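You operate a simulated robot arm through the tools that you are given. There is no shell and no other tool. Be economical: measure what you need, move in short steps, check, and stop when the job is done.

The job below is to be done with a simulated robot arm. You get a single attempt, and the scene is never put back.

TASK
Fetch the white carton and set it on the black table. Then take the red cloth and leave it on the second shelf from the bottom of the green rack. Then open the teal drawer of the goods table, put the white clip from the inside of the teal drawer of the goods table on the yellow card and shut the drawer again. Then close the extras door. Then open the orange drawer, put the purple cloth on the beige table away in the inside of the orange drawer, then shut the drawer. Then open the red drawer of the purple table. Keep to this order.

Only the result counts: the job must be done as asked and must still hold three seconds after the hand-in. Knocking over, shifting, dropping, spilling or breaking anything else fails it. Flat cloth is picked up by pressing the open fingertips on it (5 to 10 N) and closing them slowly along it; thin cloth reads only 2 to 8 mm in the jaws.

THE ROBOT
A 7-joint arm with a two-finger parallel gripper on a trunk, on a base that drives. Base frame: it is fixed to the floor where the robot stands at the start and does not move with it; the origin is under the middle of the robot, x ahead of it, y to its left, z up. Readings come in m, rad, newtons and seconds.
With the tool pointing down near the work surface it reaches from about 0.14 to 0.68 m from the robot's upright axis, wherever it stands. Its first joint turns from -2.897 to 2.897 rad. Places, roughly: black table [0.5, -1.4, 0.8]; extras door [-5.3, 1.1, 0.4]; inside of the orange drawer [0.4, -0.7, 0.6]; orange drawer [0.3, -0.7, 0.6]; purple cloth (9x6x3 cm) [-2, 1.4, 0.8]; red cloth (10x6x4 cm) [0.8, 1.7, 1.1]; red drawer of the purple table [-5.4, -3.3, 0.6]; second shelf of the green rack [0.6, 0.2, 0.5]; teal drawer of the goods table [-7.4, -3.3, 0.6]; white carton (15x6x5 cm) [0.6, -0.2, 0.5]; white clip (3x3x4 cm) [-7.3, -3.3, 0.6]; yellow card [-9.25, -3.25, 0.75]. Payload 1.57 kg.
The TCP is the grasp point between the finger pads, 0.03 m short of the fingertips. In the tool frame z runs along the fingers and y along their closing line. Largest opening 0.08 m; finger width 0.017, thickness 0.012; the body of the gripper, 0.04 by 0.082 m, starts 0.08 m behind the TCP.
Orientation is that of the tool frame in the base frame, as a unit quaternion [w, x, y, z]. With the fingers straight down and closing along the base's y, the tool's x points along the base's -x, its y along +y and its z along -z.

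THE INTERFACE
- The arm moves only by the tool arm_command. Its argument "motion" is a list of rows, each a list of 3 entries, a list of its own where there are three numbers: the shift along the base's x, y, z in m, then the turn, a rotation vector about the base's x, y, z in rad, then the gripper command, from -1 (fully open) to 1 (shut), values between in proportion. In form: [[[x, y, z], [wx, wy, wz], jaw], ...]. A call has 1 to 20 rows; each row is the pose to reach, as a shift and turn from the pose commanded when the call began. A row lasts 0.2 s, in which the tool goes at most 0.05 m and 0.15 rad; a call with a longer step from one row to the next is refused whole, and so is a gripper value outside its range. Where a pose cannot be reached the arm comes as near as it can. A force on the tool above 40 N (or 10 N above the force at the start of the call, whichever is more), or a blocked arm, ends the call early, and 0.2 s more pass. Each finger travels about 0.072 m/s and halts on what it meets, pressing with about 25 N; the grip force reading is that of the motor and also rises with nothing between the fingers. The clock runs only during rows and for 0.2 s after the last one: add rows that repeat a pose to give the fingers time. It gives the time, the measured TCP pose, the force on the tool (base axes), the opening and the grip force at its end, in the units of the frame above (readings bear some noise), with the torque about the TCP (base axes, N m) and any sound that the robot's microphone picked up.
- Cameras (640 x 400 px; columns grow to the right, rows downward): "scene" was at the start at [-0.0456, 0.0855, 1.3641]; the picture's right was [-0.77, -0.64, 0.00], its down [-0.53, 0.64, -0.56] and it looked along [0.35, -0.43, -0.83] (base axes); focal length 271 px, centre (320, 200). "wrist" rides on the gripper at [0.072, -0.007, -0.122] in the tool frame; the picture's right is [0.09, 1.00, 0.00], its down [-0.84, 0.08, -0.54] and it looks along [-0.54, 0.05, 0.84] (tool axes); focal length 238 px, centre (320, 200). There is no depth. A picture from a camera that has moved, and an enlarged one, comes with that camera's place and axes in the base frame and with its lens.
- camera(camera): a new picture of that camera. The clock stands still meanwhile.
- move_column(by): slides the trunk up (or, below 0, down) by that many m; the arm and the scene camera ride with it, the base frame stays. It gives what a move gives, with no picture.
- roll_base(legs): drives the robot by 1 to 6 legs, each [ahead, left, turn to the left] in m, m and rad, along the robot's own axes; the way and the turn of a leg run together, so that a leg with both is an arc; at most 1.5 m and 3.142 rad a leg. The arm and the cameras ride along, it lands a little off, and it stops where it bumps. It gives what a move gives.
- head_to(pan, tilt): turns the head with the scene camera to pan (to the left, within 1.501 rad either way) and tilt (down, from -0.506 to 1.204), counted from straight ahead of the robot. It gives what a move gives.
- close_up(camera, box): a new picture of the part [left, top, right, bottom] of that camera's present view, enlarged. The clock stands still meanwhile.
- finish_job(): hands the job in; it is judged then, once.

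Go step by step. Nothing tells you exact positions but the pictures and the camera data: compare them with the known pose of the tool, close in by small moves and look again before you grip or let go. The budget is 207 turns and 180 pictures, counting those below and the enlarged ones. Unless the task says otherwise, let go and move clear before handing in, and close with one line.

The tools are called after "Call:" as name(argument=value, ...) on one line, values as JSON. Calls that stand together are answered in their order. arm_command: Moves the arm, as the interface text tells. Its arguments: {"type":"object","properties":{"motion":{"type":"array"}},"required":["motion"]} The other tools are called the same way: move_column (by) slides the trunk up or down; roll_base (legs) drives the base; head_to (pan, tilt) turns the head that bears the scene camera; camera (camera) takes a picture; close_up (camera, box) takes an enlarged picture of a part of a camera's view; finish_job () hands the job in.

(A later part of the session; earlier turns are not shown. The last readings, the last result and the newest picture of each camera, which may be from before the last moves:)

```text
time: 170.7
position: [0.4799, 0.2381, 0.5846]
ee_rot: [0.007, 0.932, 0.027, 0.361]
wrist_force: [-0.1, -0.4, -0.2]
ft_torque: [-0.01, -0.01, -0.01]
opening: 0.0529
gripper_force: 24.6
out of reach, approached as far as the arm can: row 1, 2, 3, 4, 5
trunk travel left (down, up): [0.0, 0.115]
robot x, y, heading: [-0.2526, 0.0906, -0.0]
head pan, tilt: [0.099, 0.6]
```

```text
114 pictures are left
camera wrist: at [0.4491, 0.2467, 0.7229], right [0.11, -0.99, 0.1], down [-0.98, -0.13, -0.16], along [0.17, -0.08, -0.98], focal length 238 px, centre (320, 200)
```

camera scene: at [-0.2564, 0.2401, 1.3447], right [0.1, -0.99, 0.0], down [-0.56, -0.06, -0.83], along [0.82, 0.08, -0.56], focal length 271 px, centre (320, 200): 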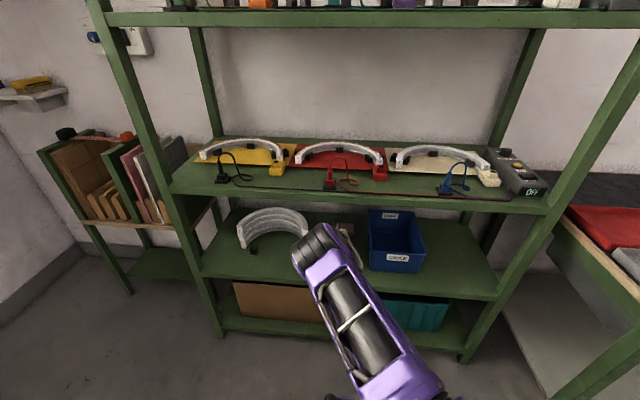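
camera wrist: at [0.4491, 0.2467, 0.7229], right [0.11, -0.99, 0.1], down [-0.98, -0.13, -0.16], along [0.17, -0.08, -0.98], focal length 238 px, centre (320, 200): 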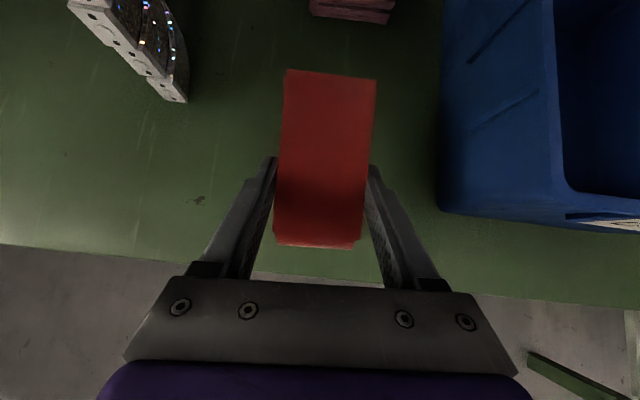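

Too stretched to go lower. I drive 7 cm further and pull the arm back by the same amount while lowering.

Call:
roll_base(legs=[[0.07, 0, 0]])

Call:
arm_command(motion=[[[-0.02, 0, 0], [0, 0, 0], 1], [[-0.05, 0, 0], [0, 0, 0], 1]])

```text
time: 171.7
position: [0.5485, 0.2383, 0.5842]
ee_rot: [0.008, 0.932, 0.026, 0.361]
wrist_force: [-0.5, -0.7, 0.3]
ft_torque: [0.0, 0.02, 0.07]
opening: 0.0531
gripper_force: 24.7
trunk travel left (down, up): [0.0, 0.115]
robot x, y, heading: [-0.1845, 0.0923, 0.002]
head pan, tilt: [0.099, 0.6]
```

```text
time: 172.3
position: [0.5001, 0.2368, 0.5825]
ee_rot: [0.007, 0.932, 0.028, 0.362]
wrist_force: [-0.3, -0.4, -0.3]
ft_torque: [0.0, -0.03, 0.01]
opening: 0.0529
gripper_force: 24.8
trunk travel left (down, up): [0.0, 0.115]
robot x, y, heading: [-0.1806, 0.0925, 0.0]
head pan, tilt: [0.099, 0.6]
```

Call:
arm_command(motion=[[[0, 0.005, -0.02], [0, 0, 0], 1], [[0, 0.005, -0.03], [0, 0, 0], 1], [[0, 0.005, -0.036], [0, 0, 0], 1], [[0, 0.005, -0.04], [0, 0, 0], 1], [[0, 0.005, -0.044], [0, 0, 0], 1], [[0, 0.005, -0.048], [0, 0, 0], 1], [[0, 0.005, -0.052], [0, 0, 0], 1]])

Call:
camera(camera="wrist")

```text
time: 173.9
position: [0.4941, 0.2405, 0.5568]
ee_rot: [0.008, 0.932, 0.027, 0.36]
wrist_force: [0.1, 0.2, 0.4]
ft_torque: [0.03, -0.01, 0.01]
opening: 0.0532
gripper_force: 24.8
out of reach, approached as far as the arm can: row 2, 3, 4, 5, 6, 7
trunk travel left (down, up): [0.0, 0.115]
robot x, y, heading: [-0.1867, 0.0944, 0.004]
head pan, tilt: [0.099, 0.6]
```

```text
113 pictures are left
camera wrist: at [0.463, 0.2497, 0.6951], right [0.11, -0.99, 0.1], down [-0.98, -0.13, -0.16], along [0.17, -0.08, -0.98], focal length 238 px, centre (320, 200)
```

wrist: 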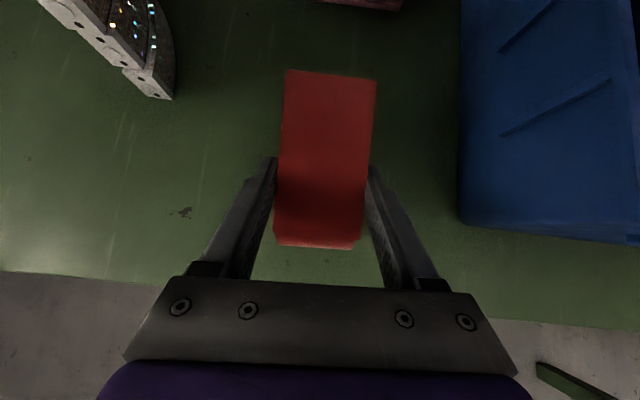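

Only about 2 cm of air remains under the cloth. I go 3 cm deeper with the base and release it there; a soft cloth lands flat.

Call:
roll_base(legs=[[0.04, 0, 0]])

Call:
arm_command(motion=[[[-0.01, 0, 0], [0, 0, 0], 1], [[-0.02, 0, 0], [0, 0, 0], 1], [[-0.02, 0, 0], [0, 0, 0], 1]])

```text
time: 174.8
position: [0.5328, 0.2395, 0.5565]
ee_rot: [0.008, 0.933, 0.027, 0.36]
wrist_force: [0.1, -0.3, -0.7]
ft_torque: [0.0, 0.01, 0.02]
opening: 0.0532
gripper_force: 25.4
trunk travel left (down, up): [0.0, 0.115]
robot x, y, heading: [-0.1481, 0.0946, 0.006]
head pan, tilt: [0.099, 0.6]
```

```text
time: 175.6
position: [0.5132, 0.2403, 0.5562]
ee_rot: [0.007, 0.933, 0.026, 0.36]
wrist_force: [-0.5, -0.5, 0.4]
ft_torque: [0.03, 0.05, -0.01]
opening: 0.0532
gripper_force: 24.9
trunk travel left (down, up): [0.0, 0.115]
robot x, y, heading: [-0.1458, 0.0894, 0.003]
head pan, tilt: [0.099, 0.6]
```

Call:
arm_command(motion=[[[0, 0, -0.008], [0, 0, 0], 1], [[0, 0, -0.014], [0, 0, 0], 1], [[0, 0, -0.018], [0, 0, 0], 1], [[0, 0, -0.022], [0, 0, 0], 1]])

```text
time: 176.6
position: [0.5111, 0.2384, 0.5495]
ee_rot: [0.007, 0.932, 0.028, 0.361]
wrist_force: [0.3, -0.1, -0.4]
ft_torque: [-0.01, 0.02, 0.02]
opening: 0.0532
gripper_force: 24.9
out of reach, approached as far as the arm can: row 2, 3, 4
trunk travel left (down, up): [0.0, 0.115]
robot x, y, heading: [-0.1437, 0.0842, 0.002]
head pan, tilt: [0.099, 0.6]
```

About one centimetre of air left; I release now, then withdraw.

Call:
arm_command(motion=[[[0, 0, 0], [0, 0, 0], 0.3], [[0, 0, 0], [0, 0, 0], -0.5], [[0, 0, 0], [0, 0, 0], -1], [[0, 0, 0], [0, 0, 0], -1], [[0, 0, 0.04], [0, 0, 0], -1], [[0, 0, 0.07], [0, 0, 0], -1]])

Call:
camera(camera="wrist")

```text
time: 178.0
position: [0.5108, 0.2397, 0.6202]
ee_rot: [0.007, 0.932, 0.026, 0.36]
wrist_force: [-0.2, -0.3, 0.6]
ft_torque: [0.04, 0.03, -0.01]
opening: 0.08
gripper_force: 0.0
trunk travel left (down, up): [0.0, 0.115]
robot x, y, heading: [-0.1468, 0.0938, 0.001]
head pan, tilt: [0.099, 0.6]
```

```text
112 pictures are left
camera wrist: at [0.4797, 0.2477, 0.7579], right [0.11, -0.99, 0.09], down [-0.98, -0.13, -0.16], along [0.17, -0.07, -0.98], focal length 238 px, centre (320, 200)
```

wrist: 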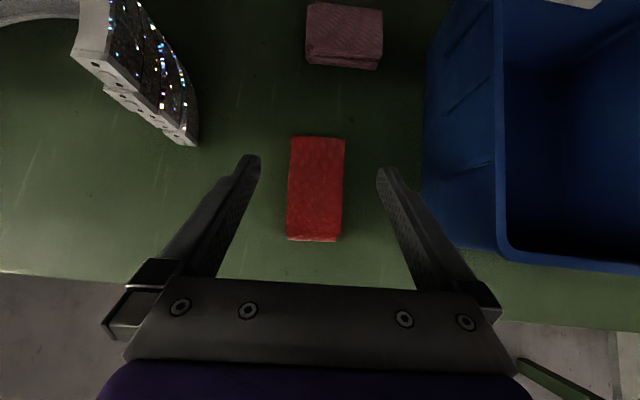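

The red cloth lies flat on the second shelf. Next is the far goods table; I back out, raise the arm and drive down the aisle.

Call:
roll_base(legs=[[-0.5, 0, 0]])

Call:
arm_command(motion=[[[-0.02, -0.02, 0.05], [0, 0.05, 0], -1], [[-0.04, -0.04, 0.1], [0, 0.1, 0], -1], [[-0.06, -0.06, 0.15], [0, 0.15, 0], 0], [[-0.08, -0.08, 0.2], [0, 0.2, 0], 1], [[-0.1, -0.1, 0.24], [0, 0.25, 0], 1], [[-0.12, -0.12, 0.28], [0, 0.3, 0], 1], [[-0.14, -0.14, 0.32], [0, 0.35, 0], 1], [[-0.16, -0.16, 0.36], [0, 0.4, 0], 1], [[-0.17, -0.18, 0.4], [0, 0.4, 0], 1], [[-0.18, -0.2, 0.44], [0, 0.4, 0], 1]])

Call:
roll_base(legs=[[0, -1.0, 0], [0, -1.0, 0], [0, 0, -1.57]])

Call:
head_to(pan=-1.2, tilt=0.4)

Call:
camera(camera="scene")

```text
time: 180.9
position: [0.0198, 0.2343, 0.6197]
ee_rot: [0.01, 0.932, 0.021, 0.361]
wrist_force: [-0.4, 0.5, 0.4]
ft_torque: [0.01, 0.02, -0.02]
opening: 0.0799
gripper_force: 0.0
trunk travel left (down, up): [0.0, 0.115]
robot x, y, heading: [-0.6395, 0.092, -0.013]
head pan, tilt: [0.099, 0.6]
```

```text
refused: row 1 steps farther than a row can; nothing moved
```

```text
time: 204.3
position: [-0.4721, -2.5735, 0.6198]
ee_rot: [0.257, 0.689, -0.629, 0.254]
wrist_force: [0.7, -0.3, 0.2]
ft_torque: [0.0, -0.04, -0.01]
opening: 0.0802
gripper_force: 0.1
trunk travel left (down, up): [0.0, 0.115]
robot x, y, heading: [-0.6422, -1.9244, -1.533]
head pan, tilt: [0.099, 0.6]
```

```text
time: 205.8
position: [-0.4732, -2.5721, 0.62]
ee_rot: [0.255, 0.689, -0.629, 0.254]
wrist_force: [-0.3, 0.3, -0.6]
ft_torque: [0.01, -0.02, 0.01]
opening: 0.0798
gripper_force: 0.2
trunk travel left (down, up): [0.0, 0.115]
robot x, y, heading: [-0.6409, -1.9231, -1.535]
head pan, tilt: [-1.201, 0.4]
```

```text
111 pictures are left
camera scene: at [-0.5919, -1.8641, 1.3629], right [-0.39, 0.92, 0.0], down [0.36, 0.15, -0.92], along [-0.85, -0.36, -0.39], focal length 271 px, centre (320, 200)
```

scene: 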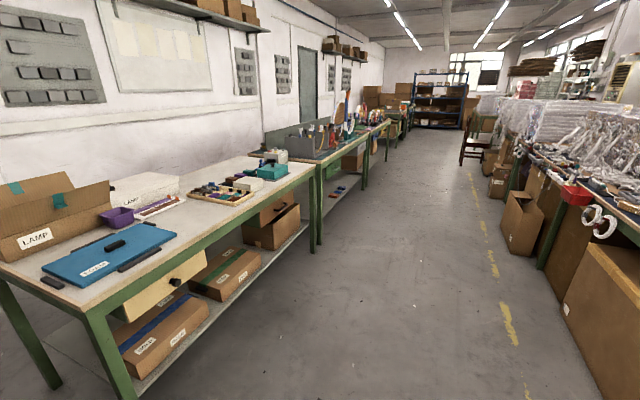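

The aisle runs along the row of tables. I raise and tuck the arm (smaller steps) and drive sideways down the aisle.

Call:
arm_command(motion=[[[0, 0.015, 0.04], [0.05, 0, 0], -1], [[0, 0.03, 0.08], [0.1, 0, 0], -1], [[0, 0.045, 0.12], [0.15, 0, 0], -1], [[0, 0.06, 0.16], [0.2, 0, 0], -1], [[0, 0.075, 0.2], [0.25, 0, 0], -1], [[0, 0.09, 0.24], [0.3, 0, 0], -1], [[0, 0.105, 0.28], [0.35, 0, 0], -1], [[0, 0.12, 0.32], [0.4, 0, 0], -1], [[0, 0.135, 0.36], [0.4, 0, 0], -1], [[0, 0.15, 0.4], [0.4, 0, 0], -1]])

Call:
roll_base(legs=[[0, -1.5, 0], [0, -1.5, 0], [0, -1.5, 0], [0, -1.3, 0]])

Call:
head_to(pan=-0.5, tilt=0.5)

Call:
camera(camera="scene")

```text
time: 208.0
position: [-0.475, -2.4221, 1.0193]
ee_rot: [0.114, 0.726, -0.667, 0.124]
wrist_force: [-0.2, -0.1, 0.5]
ft_torque: [0.02, -0.01, 0.01]
opening: 0.0802
gripper_force: 0.1
trunk travel left (down, up): [0.0, 0.115]
robot x, y, heading: [-0.6426, -1.9196, -1.538]
head pan, tilt: [-1.201, 0.4]
```

```text
time: 263.4
position: [-6.3402, -2.3646, 1.0197]
ee_rot: [-0.119, -0.696, 0.698, -0.119]
wrist_force: [-0.1, 0.6, -0.3]
ft_torque: [0.01, 0.05, 0.0]
opening: 0.0799
gripper_force: 0.1
trunk travel left (down, up): [0.0, 0.115]
robot x, y, heading: [-6.4679, -1.8511, -1.623]
head pan, tilt: [-1.201, 0.4]
```

```text
time: 264.5
position: [-6.3405, -2.365, 1.0195]
ee_rot: [-0.12, -0.696, 0.698, -0.119]
wrist_force: [-0.1, 0.9, 0.2]
ft_torque: [0.02, -0.03, -0.01]
opening: 0.0799
gripper_force: 0.1
trunk travel left (down, up): [0.0, 0.115]
robot x, y, heading: [-6.4641, -1.8507, -1.623]
head pan, tilt: [-0.499, 0.499]
```

```text
110 pictures are left
camera scene: at [-6.3687, -1.8452, 1.3538], right [-0.85, 0.52, 0.0], down [0.25, 0.41, -0.88], along [-0.46, -0.75, -0.48], focal length 271 px, centre (320, 200)
```

scene: 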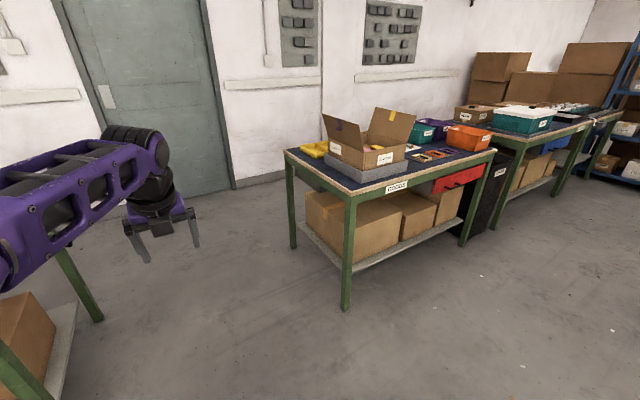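

The goods table stands ahead on my right, with a passage behind it; a red drawer shows at its front but no teal one, so it may face the end or back. I drive into the passage and look.

Call:
roll_base(legs=[[1.3, 0, 0]])

Call:
head_to(pan=-1.4, tilt=0.6)

Call:
camera(camera="scene")

Call:
head_to(pan=1.4, tilt=0.6)

Call:
camera(camera="scene")

```text
time: 270.9
position: [-6.3579, -3.6359, 1.0209]
ee_rot: [0.117, 0.711, -0.683, 0.121]
wrist_force: [0.3, -0.3, -1.1]
ft_torque: [0.03, -0.01, -0.01]
opening: 0.0802
gripper_force: 0.1
trunk travel left (down, up): [0.0, 0.115]
robot x, y, heading: [-6.5026, -3.128, -1.578]
head pan, tilt: [-0.499, 0.499]
```

```text
time: 272.1
position: [-6.3586, -3.6374, 1.0197]
ee_rot: [0.116, 0.711, -0.683, 0.121]
wrist_force: [0.8, -1.1, 0.7]
ft_torque: [0.02, 0.01, 0.01]
opening: 0.08
gripper_force: 0.1
trunk travel left (down, up): [0.0, 0.115]
robot x, y, heading: [-6.5034, -3.1308, -1.579]
head pan, tilt: [-1.4, 0.6]
```

```text
109 pictures are left
camera scene: at [-6.4515, -3.0543, 1.3447], right [-0.16, 0.99, 0.0], down [0.56, 0.09, -0.83], along [-0.81, -0.13, -0.56], focal length 271 px, centre (320, 200)
```

scene: 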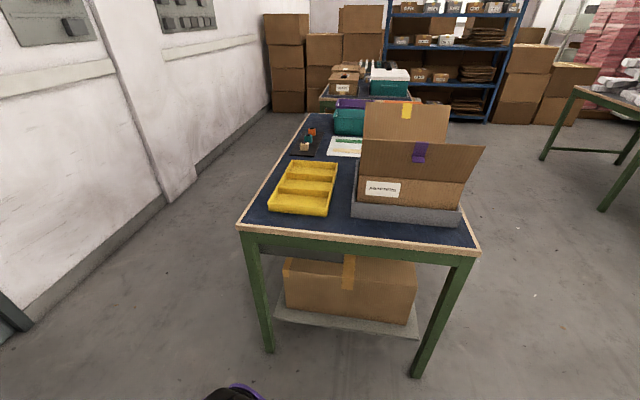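

```text
time: 274.6
position: [-6.3583, -3.6365, 1.0194]
ee_rot: [0.117, 0.711, -0.683, 0.121]
wrist_force: [-0.6, -0.3, -0.1]
ft_torque: [-0.03, 0.01, -0.04]
opening: 0.0799
gripper_force: 0.1
trunk travel left (down, up): [0.0, 0.115]
robot x, y, heading: [-6.5025, -3.1311, -1.577]
head pan, tilt: [1.4, 0.6]
```

```text
108 pictures are left
camera scene: at [-6.2773, -3.0559, 1.3447], right [-0.18, -0.98, 0.0], down [-0.56, 0.1, -0.83], along [0.81, -0.15, -0.56], focal length 271 px, centre (320, 200)
```

scene: 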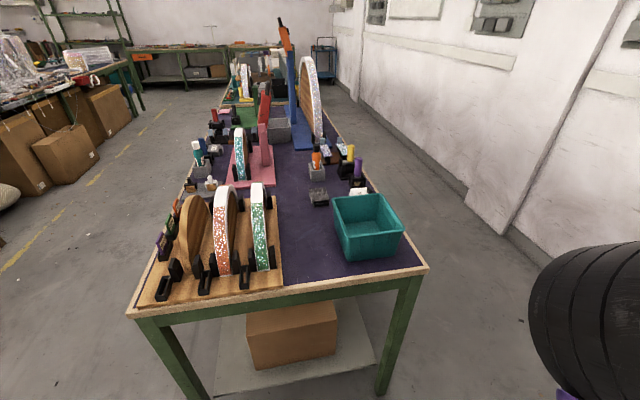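

The teal drawer must face the back side, as must the purple table's red one. I turn around leftward and enter the passage along the wall, facing the tables' backs.

Call:
roll_base(legs=[[0, 0, 3.141], [-0.95, 0, 0]])

Call:
head_to(pan=0.7, tilt=0.7)

Call:
camera(camera="scene")

Call:
head_to(pan=-1.0, tilt=0.6)

Call:
camera(camera="scene")

```text
time: 287.0
position: [-6.65, -3.5426, 1.0199]
ee_rot: [-0.121, 0.683, 0.711, 0.117]
wrist_force: [0.9, -0.6, 0.3]
ft_torque: [0.0, 0.0, 0.0]
opening: 0.0801
gripper_force: 0.0
trunk travel left (down, up): [0.0, 0.115]
robot x, y, heading: [-6.5012, -4.0518, 1.559]
head pan, tilt: [1.4, 0.6]
```

```text
time: 288.1
position: [-6.6499, -3.5433, 1.0205]
ee_rot: [-0.122, 0.683, 0.711, 0.116]
wrist_force: [-0.4, 0.6, 0.3]
ft_torque: [-0.01, -0.02, -0.01]
opening: 0.08
gripper_force: 0.0
trunk travel left (down, up): [0.0, 0.115]
robot x, y, heading: [-6.5013, -4.0521, 1.564]
head pan, tilt: [0.7, 0.7]
```

```text
107 pictures are left
camera scene: at [-6.6992, -4.074, 1.3361], right [0.77, 0.64, 0.0], down [0.41, -0.5, -0.77], along [-0.49, 0.59, -0.64], focal length 271 px, centre (320, 200)
```

scene: 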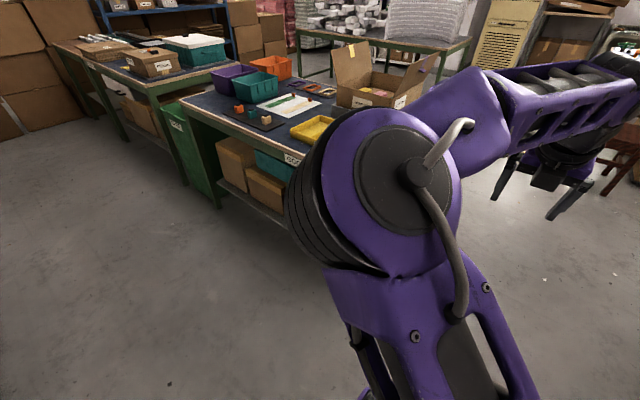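

```text
time: 289.8
position: [-6.6509, -3.543, 1.02]
ee_rot: [-0.122, 0.683, 0.711, 0.117]
wrist_force: [0.3, -0.6, 0.8]
ft_torque: [0.0, 0.0, -0.01]
opening: 0.08
gripper_force: 0.0
trunk travel left (down, up): [0.0, 0.115]
robot x, y, heading: [-6.5028, -4.0499, 1.565]
head pan, tilt: [-1.0, 0.6]
```

```text
106 pictures are left
camera scene: at [-6.5702, -4.0923, 1.3447], right [0.53, -0.85, 0.0], down [-0.48, -0.3, -0.83], along [0.7, 0.44, -0.56], focal length 271 px, centre (320, 200)
```

scene: 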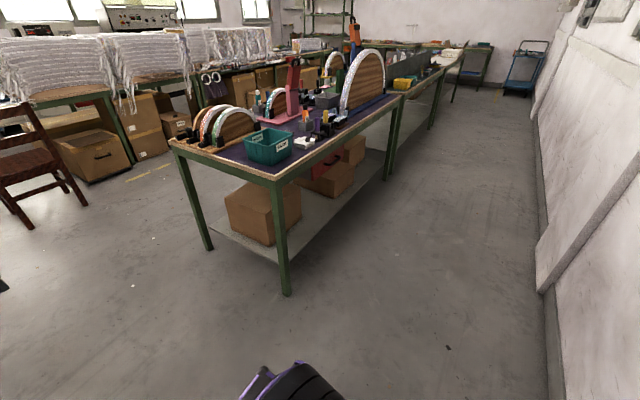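

The teal drawer sits under the table's back edge. I drive left to stand in front of it and look closely.

Call:
roll_base(legs=[[0, 0.55, 0]])

Call:
head_to(pan=0.75, tilt=0.9)

Call:
camera(camera="scene")

Call:
camera(camera="wrist")

```text
time: 295.4
position: [-7.1817, -3.5404, 1.0203]
ee_rot: [-0.122, 0.681, 0.713, 0.117]
wrist_force: [-0.5, -0.6, 0.0]
ft_torque: [-0.01, 0.0, 0.04]
opening: 0.08
gripper_force: 0.1
trunk travel left (down, up): [0.0, 0.115]
robot x, y, heading: [-7.0303, -4.0477, 1.57]
head pan, tilt: [-1.0, 0.6]
```

```text
time: 297.2
position: [-7.1813, -3.541, 1.0205]
ee_rot: [-0.122, 0.68, 0.713, 0.117]
wrist_force: [0.2, -0.8, -0.3]
ft_torque: [0.0, 0.03, -0.02]
opening: 0.08
gripper_force: 0.1
trunk travel left (down, up): [0.0, 0.115]
robot x, y, heading: [-7.0318, -4.0457, 1.562]
head pan, tilt: [0.75, 0.901]
```

```text
105 pictures are left
camera scene: at [-7.224, -4.0818, 1.3199], right [0.73, 0.68, 0.0], down [0.53, -0.57, -0.62], along [-0.42, 0.46, -0.78], focal length 271 px, centre (320, 200)
```

scene: 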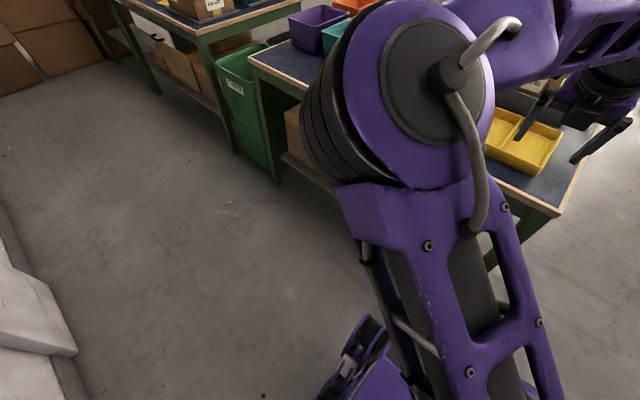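

```text
104 pictures are left
camera wrist: at [-7.1904, -3.5151, 1.1588], right [0.99, 0.13, 0.03], down [0.12, -0.96, 0.23], along [0.06, -0.23, -0.97], focal length 238 px, centre (320, 200)
```

wrist: 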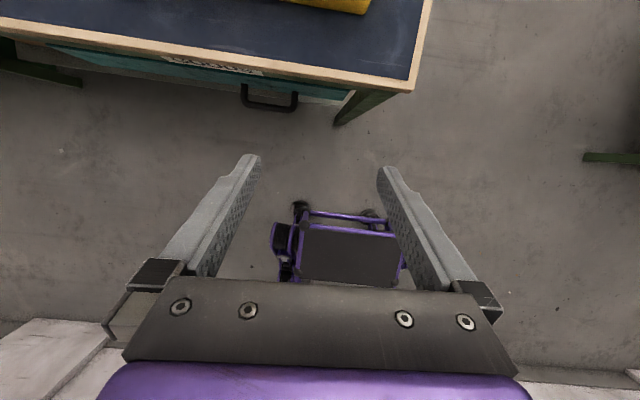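

The wrist camera shows the drawer's bar handle at about (-7.29,-3.455,0.6), just beyond the table edge. I roll the tool by 90° so the fingers can close over and under the bar, with the tool pitched at 45°.

Call:
arm_command(motion=[[[0, 0, 0], [-0.002, 0.05, -0.14], -1], [[0, 0, 0], [-0.004, 0.1, -0.28], -1], [[0, 0, 0], [-0.007, 0.149, -0.42], -1], [[0, 0, 0], [-0.009, 0.199, -0.56], -1], [[0, 0, 0], [-0.011, 0.248, -0.7], -1], [[0, 0, 0], [-0.013, 0.298, -0.84], -1], [[0, 0, 0], [-0.016, 0.347, -0.98], -1], [[0, 0, 0], [-0.018, 0.397, -1.12], -1], [[0, 0, 0], [-0.02, 0.446, -1.26], -1], [[0, 0, 0], [-0.022, 0.496, -1.4], -1], [[0, 0, 0], [-0.023, 0.523, -1.476], -1]])

Call:
arm_command(motion=[[[0, 0, -0.04], [0.1, 0, 0], -1], [[0, 0, -0.08], [0.2, 0, 0], -1], [[0, 0, -0.12], [0.3, 0, 0], -1], [[0, 0, -0.16], [0.4, 0, 0], -1], [[0, 0, -0.2], [0.44, 0, 0], -1], [[0, -0.02, -0.24], [0.44, 0, 0], -1], [[0, -0.03, -0.28], [0.44, 0, 0], -1], [[0, -0.03, -0.32], [0.44, 0, 0], -1]])

Call:
camera(camera="wrist")

Call:
camera(camera="scene")

```text
time: 299.6
position: [-7.1835, -3.5412, 1.0205]
ee_rot: [-0.17, 0.985, 0.024, -0.004]
wrist_force: [0.4, 0.3, 0.2]
ft_torque: [-0.01, 0.02, 0.04]
opening: 0.08
gripper_force: 0.1
trunk travel left (down, up): [0.0, 0.115]
robot x, y, heading: [-7.0333, -4.0474, 1.571]
head pan, tilt: [0.75, 0.901]
```

```text
time: 301.4
position: [-7.1812, -3.57, 0.6998]
ee_rot: [-0.381, 0.924, 0.024, 0.001]
wrist_force: [0.2, 0.0, -0.2]
ft_torque: [0.0, 0.02, 0.03]
opening: 0.08
gripper_force: 0.1
trunk travel left (down, up): [0.0, 0.115]
robot x, y, heading: [-7.032, -4.0494, 1.572]
head pan, tilt: [0.75, 0.901]
```

```text
103 pictures are left
camera wrist: at [-7.1093, -3.6498, 0.7921], right [0.14, -0.7, -0.7], down [-0.82, -0.48, 0.31], along [-0.55, 0.53, -0.64], focal length 238 px, centre (320, 200)
```

wrist: 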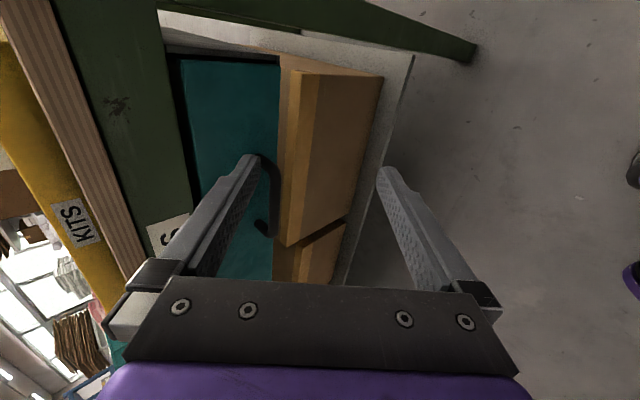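

```text
102 pictures are left
camera scene: at [-7.2239, -4.0819, 1.32], right [0.73, 0.68, 0.0], down [0.53, -0.57, -0.62], along [-0.42, 0.46, -0.78], focal length 271 px, centre (320, 200)
```

scene: 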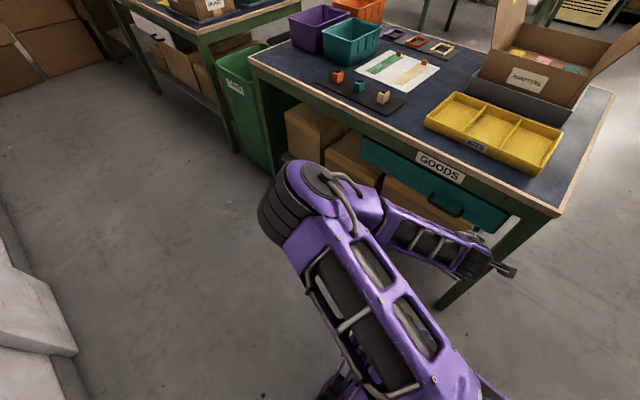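

The drawer and handle are in view. I zoom to fix the handle's place.

Call:
close_up(camera="scene", box=[340, 110, 560, 310])

```text
2.00 times, centred on (450, 210) of scene
camera zoom: at [-7.2239, -4.0819, 1.32], right [0.73, 0.68, 0.0], down [0.53, -0.57, -0.62], along [-0.42, 0.46, -0.78], focal length 541 px, centre (60, 180)
```

zoom: 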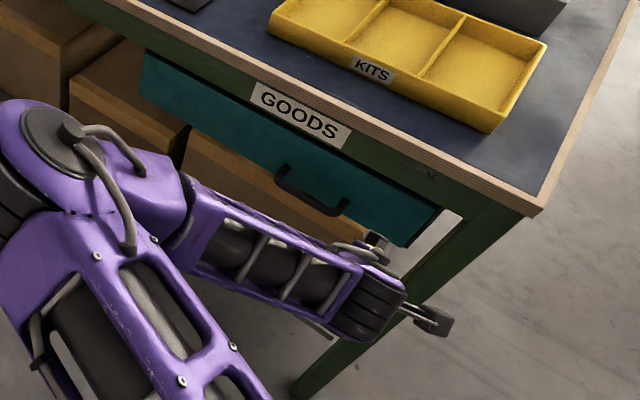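

I line the half-open fingers up with the bar along the tool axis.

Call:
arm_command(motion=[[[-0.04, 0, 0], [0, 0, 0], -0.3], [[-0.08, 0, 0], [0, 0, 0], -0.3], [[-0.094, 0.03, 0.0], [0, 0, 0], -0.3], [[-0.094, 0.055, 0.0], [0, 0, 0], -0.3]])

Call:
camera(camera="wrist")

Call:
close_up(camera="scene", box=[340, 110, 560, 310])

```text
time: 302.4
position: [-7.277, -3.5166, 0.7018]
ee_rot: [-0.38, 0.925, 0.026, 0.002]
wrist_force: [1.0, -0.3, 0.5]
ft_torque: [0.01, 0.02, 0.01]
opening: 0.0522
gripper_force: 0.1
trunk travel left (down, up): [0.0, 0.115]
robot x, y, heading: [-7.0308, -4.0466, 1.572]
head pan, tilt: [0.75, 0.901]
```

```text
100 pictures are left
camera wrist: at [-7.2037, -3.5952, 0.7948], right [0.14, -0.7, -0.7], down [-0.82, -0.47, 0.31], along [-0.55, 0.53, -0.64], focal length 238 px, centre (320, 200)
```

wrist: 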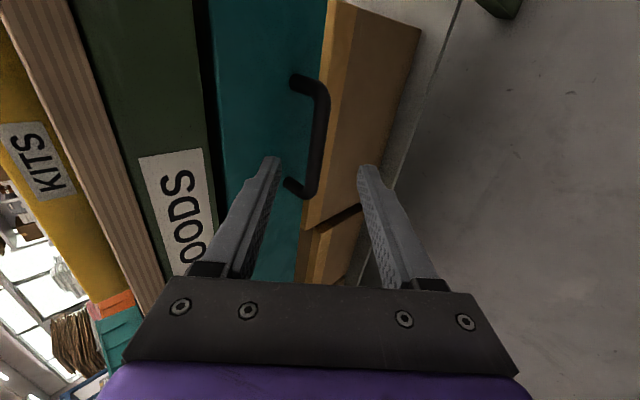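

```text
2.00 times, centred on (450, 210) of scene
camera zoom: at [-7.2241, -4.082, 1.3199], right [0.73, 0.68, 0.0], down [0.53, -0.57, -0.62], along [-0.42, 0.46, -0.78], focal length 541 px, centre (60, 180)
```

zoom: 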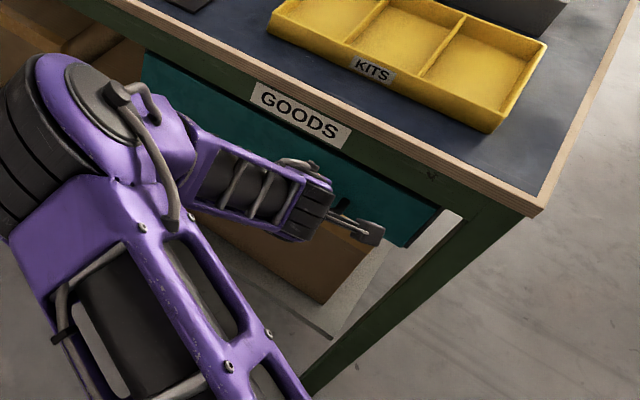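

The tool axis points right at the bar, centre about (-7.28,-3.46,0.65). I advance 7.5 cm along the axis and close on it.

Call:
arm_command(motion=[[[-0.003, 0.018, -0.018], [0, 0, 0], -0.3], [[-0.004, 0.036, -0.036], [0, 0, 0], -0.3], [[-0.004, 0.0525, -0.053], [0, 0, 0], -0.3], [[-0.004, 0.0525, -0.053], [0, 0, 0], 0.3], [[-0.004, 0.0525, -0.053], [0, 0, 0], 1], [[-0.004, 0.0525, -0.053], [0, 0, 0], 1]])

Call:
camera(camera="wrist")

```text
time: 303.8
position: [-7.2802, -3.464, 0.6516]
ee_rot: [-0.382, 0.924, 0.025, 0.0]
wrist_force: [0.6, 2.4, 13.7]
ft_torque: [0.13, 0.3, -0.47]
opening: 0.0147
gripper_force: 30.9
trunk travel left (down, up): [0.0, 0.115]
robot x, y, heading: [-7.032, -4.0466, 1.568]
head pan, tilt: [0.75, 0.901]
```

```text
98 pictures are left
camera wrist: at [-7.207, -3.5435, 0.7424], right [0.14, -0.7, -0.7], down [-0.82, -0.47, 0.31], along [-0.55, 0.53, -0.64], focal length 238 px, centre (320, 200)
```

wrist: 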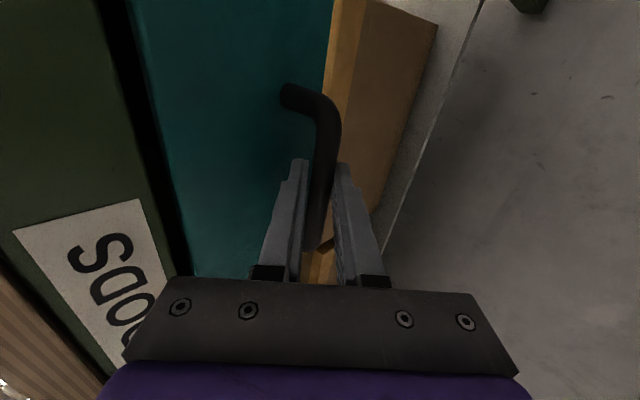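

The bar is gripped. I pull the drawer open with the base.

Call:
roll_base(legs=[[-0.1, 0, 0]])

Call:
roll_base(legs=[[-0.1, 0, 0]])

Call:
camera(camera="scene")

```text
time: 304.9
position: [-7.2794, -3.5647, 0.6498]
ee_rot: [-0.382, 0.924, 0.025, 0.002]
wrist_force: [4.4, -1.3, 22.9]
ft_torque: [0.09, 0.33, -0.38]
opening: 0.0148
gripper_force: 30.5
trunk travel left (down, up): [0.0, 0.115]
robot x, y, heading: [-7.0344, -4.1421, 1.57]
head pan, tilt: [0.75, 0.901]
```

```text
time: 306.1
position: [-7.2786, -3.6635, 0.6503]
ee_rot: [-0.383, 0.924, 0.026, 0.002]
wrist_force: [6.9, -2.5, 13.5]
ft_torque: [0.05, 0.25, -0.54]
opening: 0.0145
gripper_force: 30.6
trunk travel left (down, up): [0.0, 0.115]
robot x, y, heading: [-7.0318, -4.2478, 1.572]
head pan, tilt: [0.75, 0.901]
```

```text
97 pictures are left
camera scene: at [-7.2235, -4.2812, 1.3201], right [0.73, 0.68, 0.0], down [0.53, -0.57, -0.62], along [-0.42, 0.46, -0.78], focal length 271 px, centre (320, 200)
```

scene: 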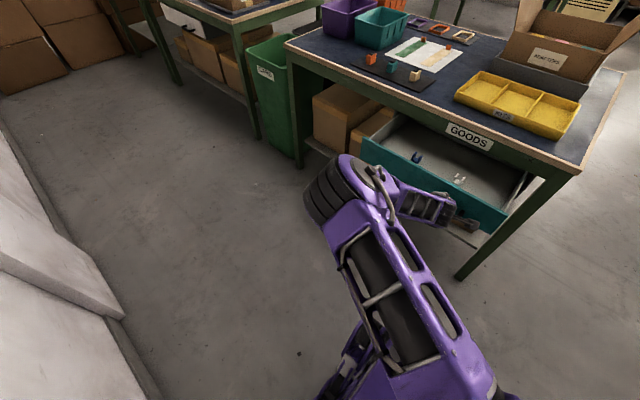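

The drawer is open by 20 cm and the clip is visible. I zoom in on its contents.

Call:
close_up(camera="scene", box=[350, 110, 550, 250])

```text
2.86 times, centred on (450, 180) of scene
camera zoom: at [-7.2235, -4.2812, 1.3201], right [0.73, 0.68, 0.0], down [0.53, -0.57, -0.62], along [-0.42, 0.46, -0.78], focal length 773 px, centre (-51, 257)
```

zoom: 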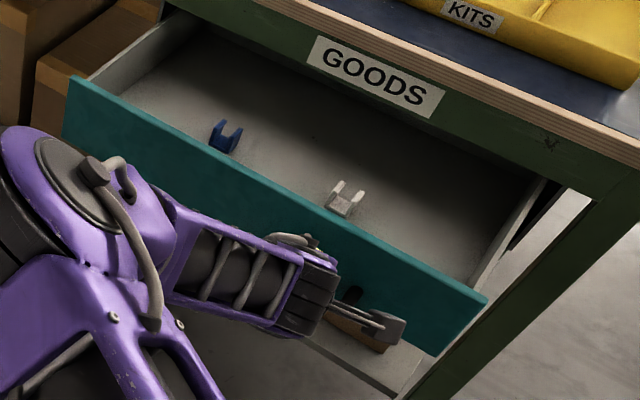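

The white clip stands near (-7.305,-3.47) in the drawer, close to the table edge. I pull the drawer a bit further with the arm for more room.

Call:
arm_command(motion=[[[0, -0.015, 0], [0, 0, 0], 1], [[0, -0.03, 0], [0, 0, 0], 1], [[0, -0.045, 0], [0, 0, 0], 1], [[0, -0.06, 0], [0, 0, 0], 1], [[0, -0.07, 0], [0, 0, 0], 1]])

Call:
close_up(camera="scene", box=[350, 110, 550, 250])

```text
time: 307.3
position: [-7.2786, -3.7347, 0.6495]
ee_rot: [-0.382, 0.924, 0.025, 0.002]
wrist_force: [-4.4, 1.7, 16.1]
ft_torque: [0.11, 0.27, -0.47]
opening: 0.0146
gripper_force: 30.4
trunk travel left (down, up): [0.0, 0.115]
robot x, y, heading: [-7.0322, -4.2468, 1.567]
head pan, tilt: [0.75, 0.901]
```

```text
2.86 times, centred on (450, 180) of scene
camera zoom: at [-7.224, -4.2811, 1.32], right [0.73, 0.68, 0.0], down [0.53, -0.57, -0.62], along [-0.42, 0.45, -0.78], focal length 773 px, centre (-51, 257)
```

zoom: 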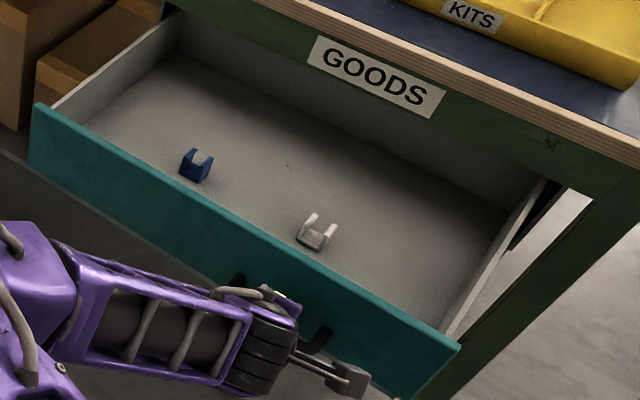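

Enough room now. I release the handle, back off along the tool axis, and raise the arm.

Call:
arm_command(motion=[[[0, 0, 0], [0, 0, 0], 0], [[0, 0, 0], [0, 0, 0], -0.5], [[0, -0.02, 0.02], [0, 0, 0], -0.5], [[0, -0.04, 0.045], [0, 0, 0], -0.5], [[0, -0.05, 0.08], [0, 0, 0], -0.5], [[0, -0.05, 0.12], [0, 0, 0], -0.7], [[0, -0.04, 0.16], [0, 0, 0], -1], [[0, -0.02, 0.2], [0, 0, 0], -1], [[0, 0.0, 0.24], [0, 0, 0], -1], [[0, 0.03, 0.27], [0, 0, 0], -1]])

Call:
arm_command(motion=[[[0, 0, 0], [0, -0.1, 0.1], -1], [[0, 0, 0], [0, -0.2, 0.2], -1], [[0, 0, 0], [0, -0.3, 0.3], -1], [[0, 0, 0], [0, -0.4, 0.4], -1], [[0, 0, 0], [0, -0.5, 0.5], -1], [[0, 0, 0], [0, -0.6, 0.6], -1], [[0, 0, 0], [0, -0.7, 0.7], -1], [[0, 0, 0], [0, -0.8, 0.8], -1], [[0, 0, 0], [0, -0.9, 0.9], -1], [[0, 0, 0], [0, -1.0, 1.0], -1], [[0, 0, 0], [0, -1.08, 1.08], -1]])

Call:
camera(camera="wrist")

```text
time: 309.5
position: [-7.2803, -3.701, 0.9208]
ee_rot: [-0.383, 0.923, 0.026, 0.002]
wrist_force: [-0.5, -0.3, 0.0]
ft_torque: [0.0, -0.03, -0.01]
opening: 0.0801
gripper_force: 0.1
trunk travel left (down, up): [0.0, 0.115]
robot x, y, heading: [-7.0299, -4.2448, 1.574]
head pan, tilt: [0.75, 0.901]
```

```text
time: 311.9
position: [-7.28, -3.7017, 0.9193]
ee_rot: [-0.264, 0.653, 0.657, 0.268]
wrist_force: [-0.9, 0.0, 0.1]
ft_torque: [0.0, -0.03, 0.02]
opening: 0.0799
gripper_force: 0.0
trunk travel left (down, up): [0.0, 0.115]
robot x, y, heading: [-7.0347, -4.2449, 1.571]
head pan, tilt: [0.75, 0.901]
```

```text
94 pictures are left
camera wrist: at [-7.2878, -3.7367, 1.057], right [0.99, 0.07, 0.07], down [0.08, -0.98, -0.19], along [0.06, 0.2, -0.98], focal length 238 px, centre (320, 200)
```

wrist: 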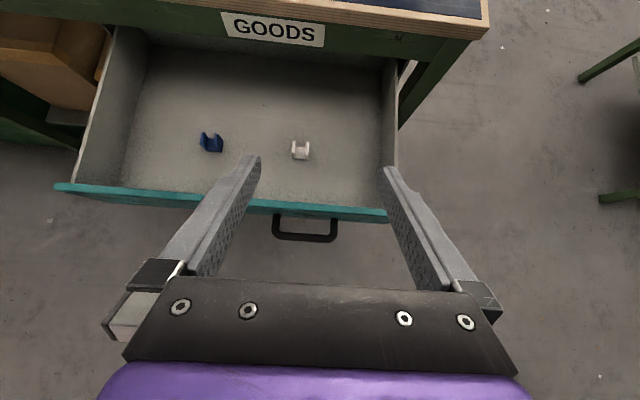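

Drawer and clip are well in view. I zoom for the clip's orientation.

Call:
close_up(camera="wrist", box=[250, 110, 350, 190])

```text
5.00 times, centred on (300, 150) of wrist
camera zoom: at [-7.2878, -3.7367, 1.057], right [0.99, 0.07, 0.07], down [0.08, -0.98, -0.19], along [0.06, 0.2, -0.98], focal length 1192 px, centre (420, 450)
```

zoom: 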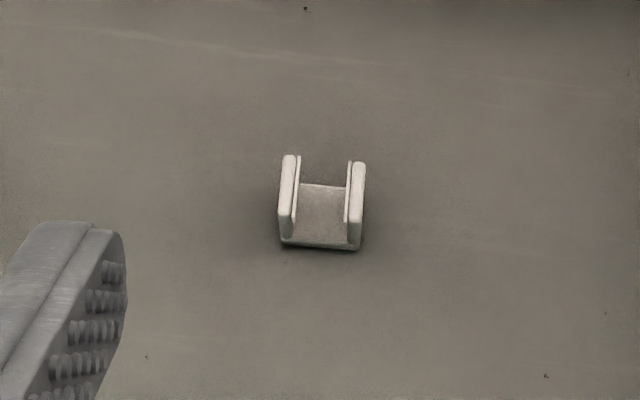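

The clip's two walls face left and right, so closing along x is right. I steepen the tool and move above the clip.

Call:
arm_command(motion=[[[-0.01, 0.03, -0.03], [-0.12, 0, 0], -1], [[-0.02, 0.06, -0.06], [-0.24, 0, 0], -1], [[-0.025, 0.09, -0.09], [-0.36, 0, 0], -1], [[-0.025, 0.115, -0.12], [-0.44, 0, 0], -1], [[-0.025, 0.125, -0.15], [-0.44, 0, 0], -1]])

Call:
camera(camera="wrist")

```text
time: 313.1
position: [-7.307, -3.5771, 0.7683]
ee_rot: [-0.115, 0.695, 0.7, 0.116]
wrist_force: [-0.3, 0.0, 0.1]
ft_torque: [0.03, -0.02, 0.04]
opening: 0.08
gripper_force: 0.1
trunk travel left (down, up): [0.0, 0.115]
robot x, y, heading: [-7.0339, -4.2488, 1.572]
head pan, tilt: [0.75, 0.901]
```

```text
92 pictures are left
camera wrist: at [-7.3148, -3.5493, 0.9074], right [1.0, 0.09, 0.03], down [0.08, -0.97, 0.24], along [0.05, -0.24, -0.97], focal length 238 px, centre (320, 200)
```

wrist: 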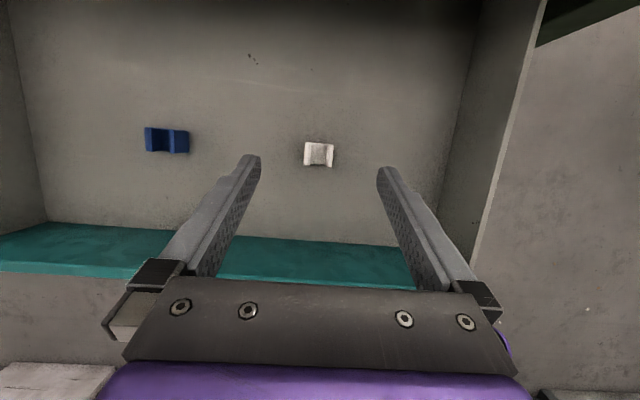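

The clip is at (-7.307,-3.563), centred between the fingers. I descend around it with a softly narrowed opening and check before closing.

Call:
arm_command(motion=[[[0, 0.005, -0.04], [0, 0, 0], -0.7], [[0, 0.01, -0.07], [0, 0, 0], -0.5], [[0, 0.014, -0.095], [0, 0, 0], -0.5], [[0, 0.014, -0.108], [0, 0, 0], -0.5], [[0, 0.014, -0.114], [0, 0, 0], -0.5]])

Call:
camera(camera="wrist")

```text
time: 314.3
position: [-7.3064, -3.5621, 0.6579]
ee_rot: [-0.118, 0.695, 0.699, 0.117]
wrist_force: [2.0, -2.5, 14.7]
ft_torque: [-0.07, 0.27, -0.14]
opening: 0.0596
gripper_force: 0.1
trunk travel left (down, up): [0.0, 0.115]
robot x, y, heading: [-7.0352, -4.2462, 1.573]
head pan, tilt: [0.75, 0.901]
```

```text
91 pictures are left
camera wrist: at [-7.3139, -3.5358, 0.7968], right [1.0, 0.09, 0.03], down [0.08, -0.97, 0.24], along [0.05, -0.23, -0.97], focal length 238 px, centre (320, 200)
```

wrist: 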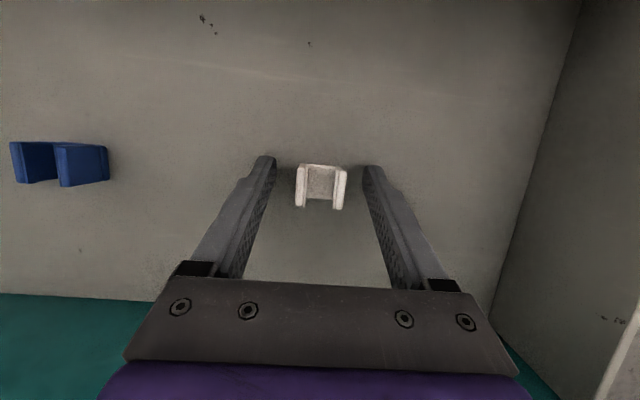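

The tips touch the drawer floor and straddle the clip. I ease up 2 mm and close slowly.

Call:
arm_command(motion=[[[0, 0, 0.003], [0, 0, 0], -0.5], [[0, 0, 0.003], [0, 0, 0], -0.2], [[0, 0, 0.003], [0, 0, 0], 0.1], [[0, 0, 0.003], [0, 0, 0], 0.4], [[0, 0, 0.003], [0, 0, 0], 0.7], [[0, 0, 0.003], [0, 0, 0], 1], [[0, 0, 0.003], [0, 0, 0], 1]])

Call:
arm_command(motion=[[[0, 0, 0.04], [0, 0, 0], 1], [[0, 0, 0.08], [0, 0, 0], 1], [[0, 0, 0.12], [0, 0, 0], 1]])

Call:
camera(camera="wrist")

```text
time: 315.9
position: [-7.3049, -3.5638, 0.6581]
ee_rot: [-0.116, 0.696, 0.699, 0.117]
wrist_force: [-2.1, -2.5, 7.8]
ft_torque: [-0.05, 0.18, 0.02]
opening: 0.0287
gripper_force: 25.5
trunk travel left (down, up): [0.0, 0.115]
robot x, y, heading: [-7.0291, -4.2468, 1.569]
head pan, tilt: [0.75, 0.901]
```

```text
time: 316.7
position: [-7.3044, -3.5651, 0.7776]
ee_rot: [-0.115, 0.696, 0.699, 0.118]
wrist_force: [0.6, -0.2, -0.8]
ft_torque: [-0.01, -0.01, -0.01]
opening: 0.0288
gripper_force: 25.5
trunk travel left (down, up): [0.0, 0.115]
robot x, y, heading: [-7.033, -4.2468, 1.57]
head pan, tilt: [0.75, 0.901]
```

```text
90 pictures are left
camera wrist: at [-7.3142, -3.5366, 0.9156], right [1.0, 0.09, 0.03], down [0.08, -0.97, 0.24], along [0.06, -0.24, -0.97], focal length 238 px, centre (320, 200)
```

wrist: 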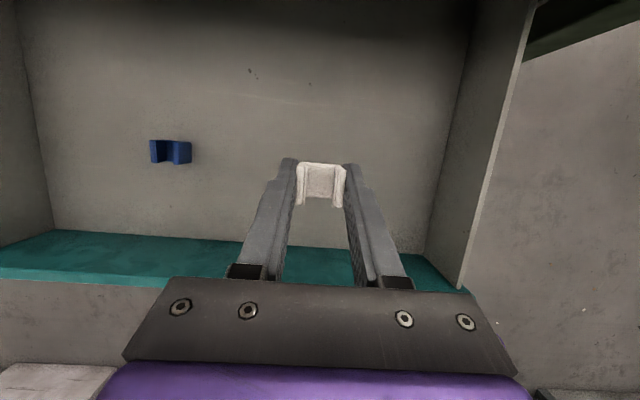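

The clip is held at 29 mm. I raise it and drive along the passage to the table with the yellow card.

Call:
arm_command(motion=[[[0, -0.01, 0.05], [0, 0, 0], 1], [[0, -0.02, 0.09], [0, 0, 0], 1], [[0, -0.03, 0.13], [0, 0, 0], 1], [[0, -0.04, 0.17], [0, 0, 0], 1], [[0, -0.05, 0.21], [0, 0, 0], 1], [[0, -0.05, 0.25], [0, 0, 0], 1]])

Call:
roll_base(legs=[[0, 1.0, 0], [0, 0.8, 0]])

Call:
camera(camera="wrist")

Call:
head_to(pan=0.0, tilt=0.6)

Call:
camera(camera="scene")

```text
refused: row 1 steps farther than a row can; nothing moved
```

```text
time: 334.2
position: [-9.0875, -3.5571, 0.7765]
ee_rot: [-0.115, 0.698, 0.697, 0.117]
wrist_force: [-0.8, 0.0, -0.3]
ft_torque: [0.0, -0.01, 0.02]
opening: 0.0286
gripper_force: 24.4
trunk travel left (down, up): [0.0, 0.115]
robot x, y, heading: [-8.8165, -4.2401, 1.562]
head pan, tilt: [0.75, 0.901]
```

```text
89 pictures are left
camera wrist: at [-9.0956, -3.5289, 0.9158], right [1.0, 0.09, 0.03], down [0.08, -0.97, 0.24], along [0.05, -0.24, -0.97], focal length 238 px, centre (320, 200)
```

wrist: 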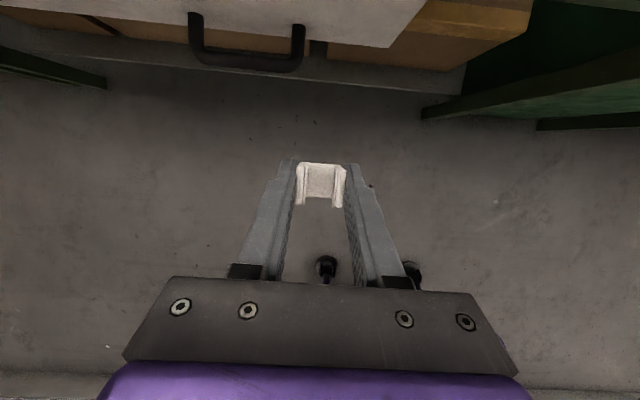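

```text
time: 335.3
position: [-9.0866, -3.5552, 0.7766]
ee_rot: [-0.115, 0.698, 0.697, 0.117]
wrist_force: [0.4, 0.7, 0.7]
ft_torque: [0.01, 0.03, 0.0]
opening: 0.0287
gripper_force: 24.8
trunk travel left (down, up): [0.0, 0.115]
robot x, y, heading: [-8.8221, -4.2382, 1.565]
head pan, tilt: [0.0, 0.6]
```

```text
88 pictures are left
camera scene: at [-8.9585, -4.2402, 1.3446], right [1.0, -0.01, 0.0], down [0.0, -0.57, -0.82], along [0.0, 0.82, -0.57], focal length 271 px, centre (320, 200)
```

scene: 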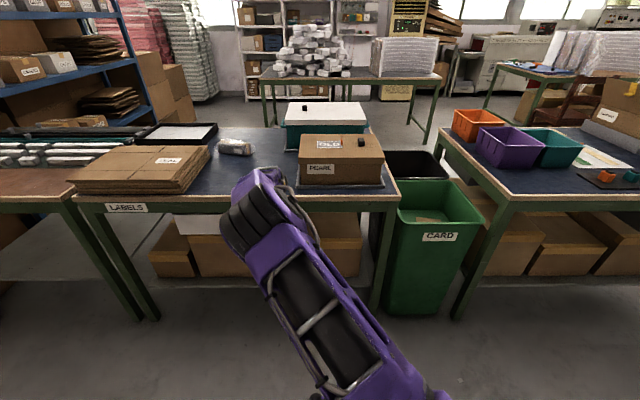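

My lift was refused but the drive passed cleanly. The card should be just behind my arm; I raise the arm straight up and move forward to look with the wrist camera.

Call:
arm_command(motion=[[[0, 0, 0.045], [0, 0, 0], 1], [[0, 0, 0.09], [0, 0, 0], 1], [[0, 0, 0.135], [0, 0, 0], 1], [[0, 0, 0.18], [0, 0, 0], 1], [[0, 0, 0.22], [0, 0, 0], 1]])

Call:
roll_base(legs=[[0.12, 0.12, 0]])

Call:
camera(camera="wrist")

```text
time: 336.5
position: [-9.088, -3.5565, 0.9987]
ee_rot: [-0.116, 0.697, 0.697, 0.118]
wrist_force: [-0.3, 0.3, -0.8]
ft_torque: [0.0, 0.01, 0.02]
opening: 0.0286
gripper_force: 25.1
trunk travel left (down, up): [0.0, 0.115]
robot x, y, heading: [-8.8153, -4.2388, 1.563]
head pan, tilt: [0.0, 0.6]
```

```text
time: 338.3
position: [-9.2061, -3.4331, 0.999]
ee_rot: [-0.114, 0.697, 0.698, 0.117]
wrist_force: [0.4, 0.3, 0.0]
ft_torque: [0.01, 0.01, 0.06]
opening: 0.0286
gripper_force: 24.9
trunk travel left (down, up): [0.0, 0.115]
robot x, y, heading: [-8.9345, -4.1188, 1.568]
head pan, tilt: [0.0, 0.6]
```

```text
87 pictures are left
camera wrist: at [-9.2151, -3.4057, 1.1375], right [1.0, 0.09, 0.03], down [0.08, -0.97, 0.24], along [0.05, -0.24, -0.97], focal length 238 px, centre (320, 200)
```

wrist: 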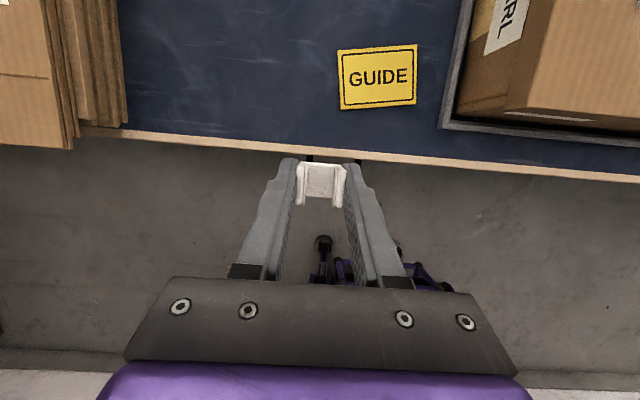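

The yellow card (GUIDE) lies at about (-9.13,-3.31). I shift the base to bring the clip above it.

Call:
roll_base(legs=[[0.12, -0.075, 0]])

Call:
arm_command(motion=[[[0, 0, -0.045], [0, 0, 0], 1], [[0, 0, -0.09], [0, 0, 0], 1], [[0, 0, -0.12], [0, 0, 0], 1]])

Call:
camera(camera="wrist")

```text
time: 339.6
position: [-9.1359, -3.3146, 0.9993]
ee_rot: [-0.115, 0.696, 0.699, 0.117]
wrist_force: [-0.9, 0.2, -1.3]
ft_torque: [0.02, 0.03, -0.03]
opening: 0.0288
gripper_force: 24.9
trunk travel left (down, up): [0.0, 0.115]
robot x, y, heading: [-8.8618, -3.998, 1.569]
head pan, tilt: [0.0, 0.6]
```

```text
time: 340.4
position: [-9.1364, -3.314, 0.8772]
ee_rot: [-0.115, 0.696, 0.699, 0.116]
wrist_force: [-0.7, 0.3, 0.3]
ft_torque: [-0.01, 0.0, 0.0]
opening: 0.0285
gripper_force: 25.1
trunk travel left (down, up): [0.0, 0.115]
robot x, y, heading: [-8.8611, -3.9986, 1.566]
head pan, tilt: [0.0, 0.6]
```

```text
86 pictures are left
camera wrist: at [-9.1443, -3.2859, 1.0168], right [1.0, 0.09, 0.03], down [0.08, -0.97, 0.24], along [0.05, -0.24, -0.97], focal length 238 px, centre (320, 200)
```

wrist: 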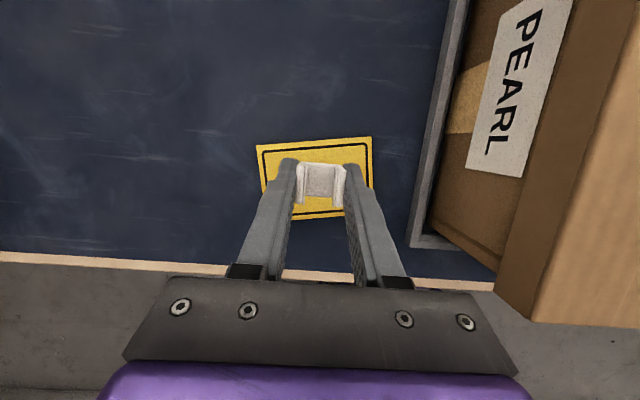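

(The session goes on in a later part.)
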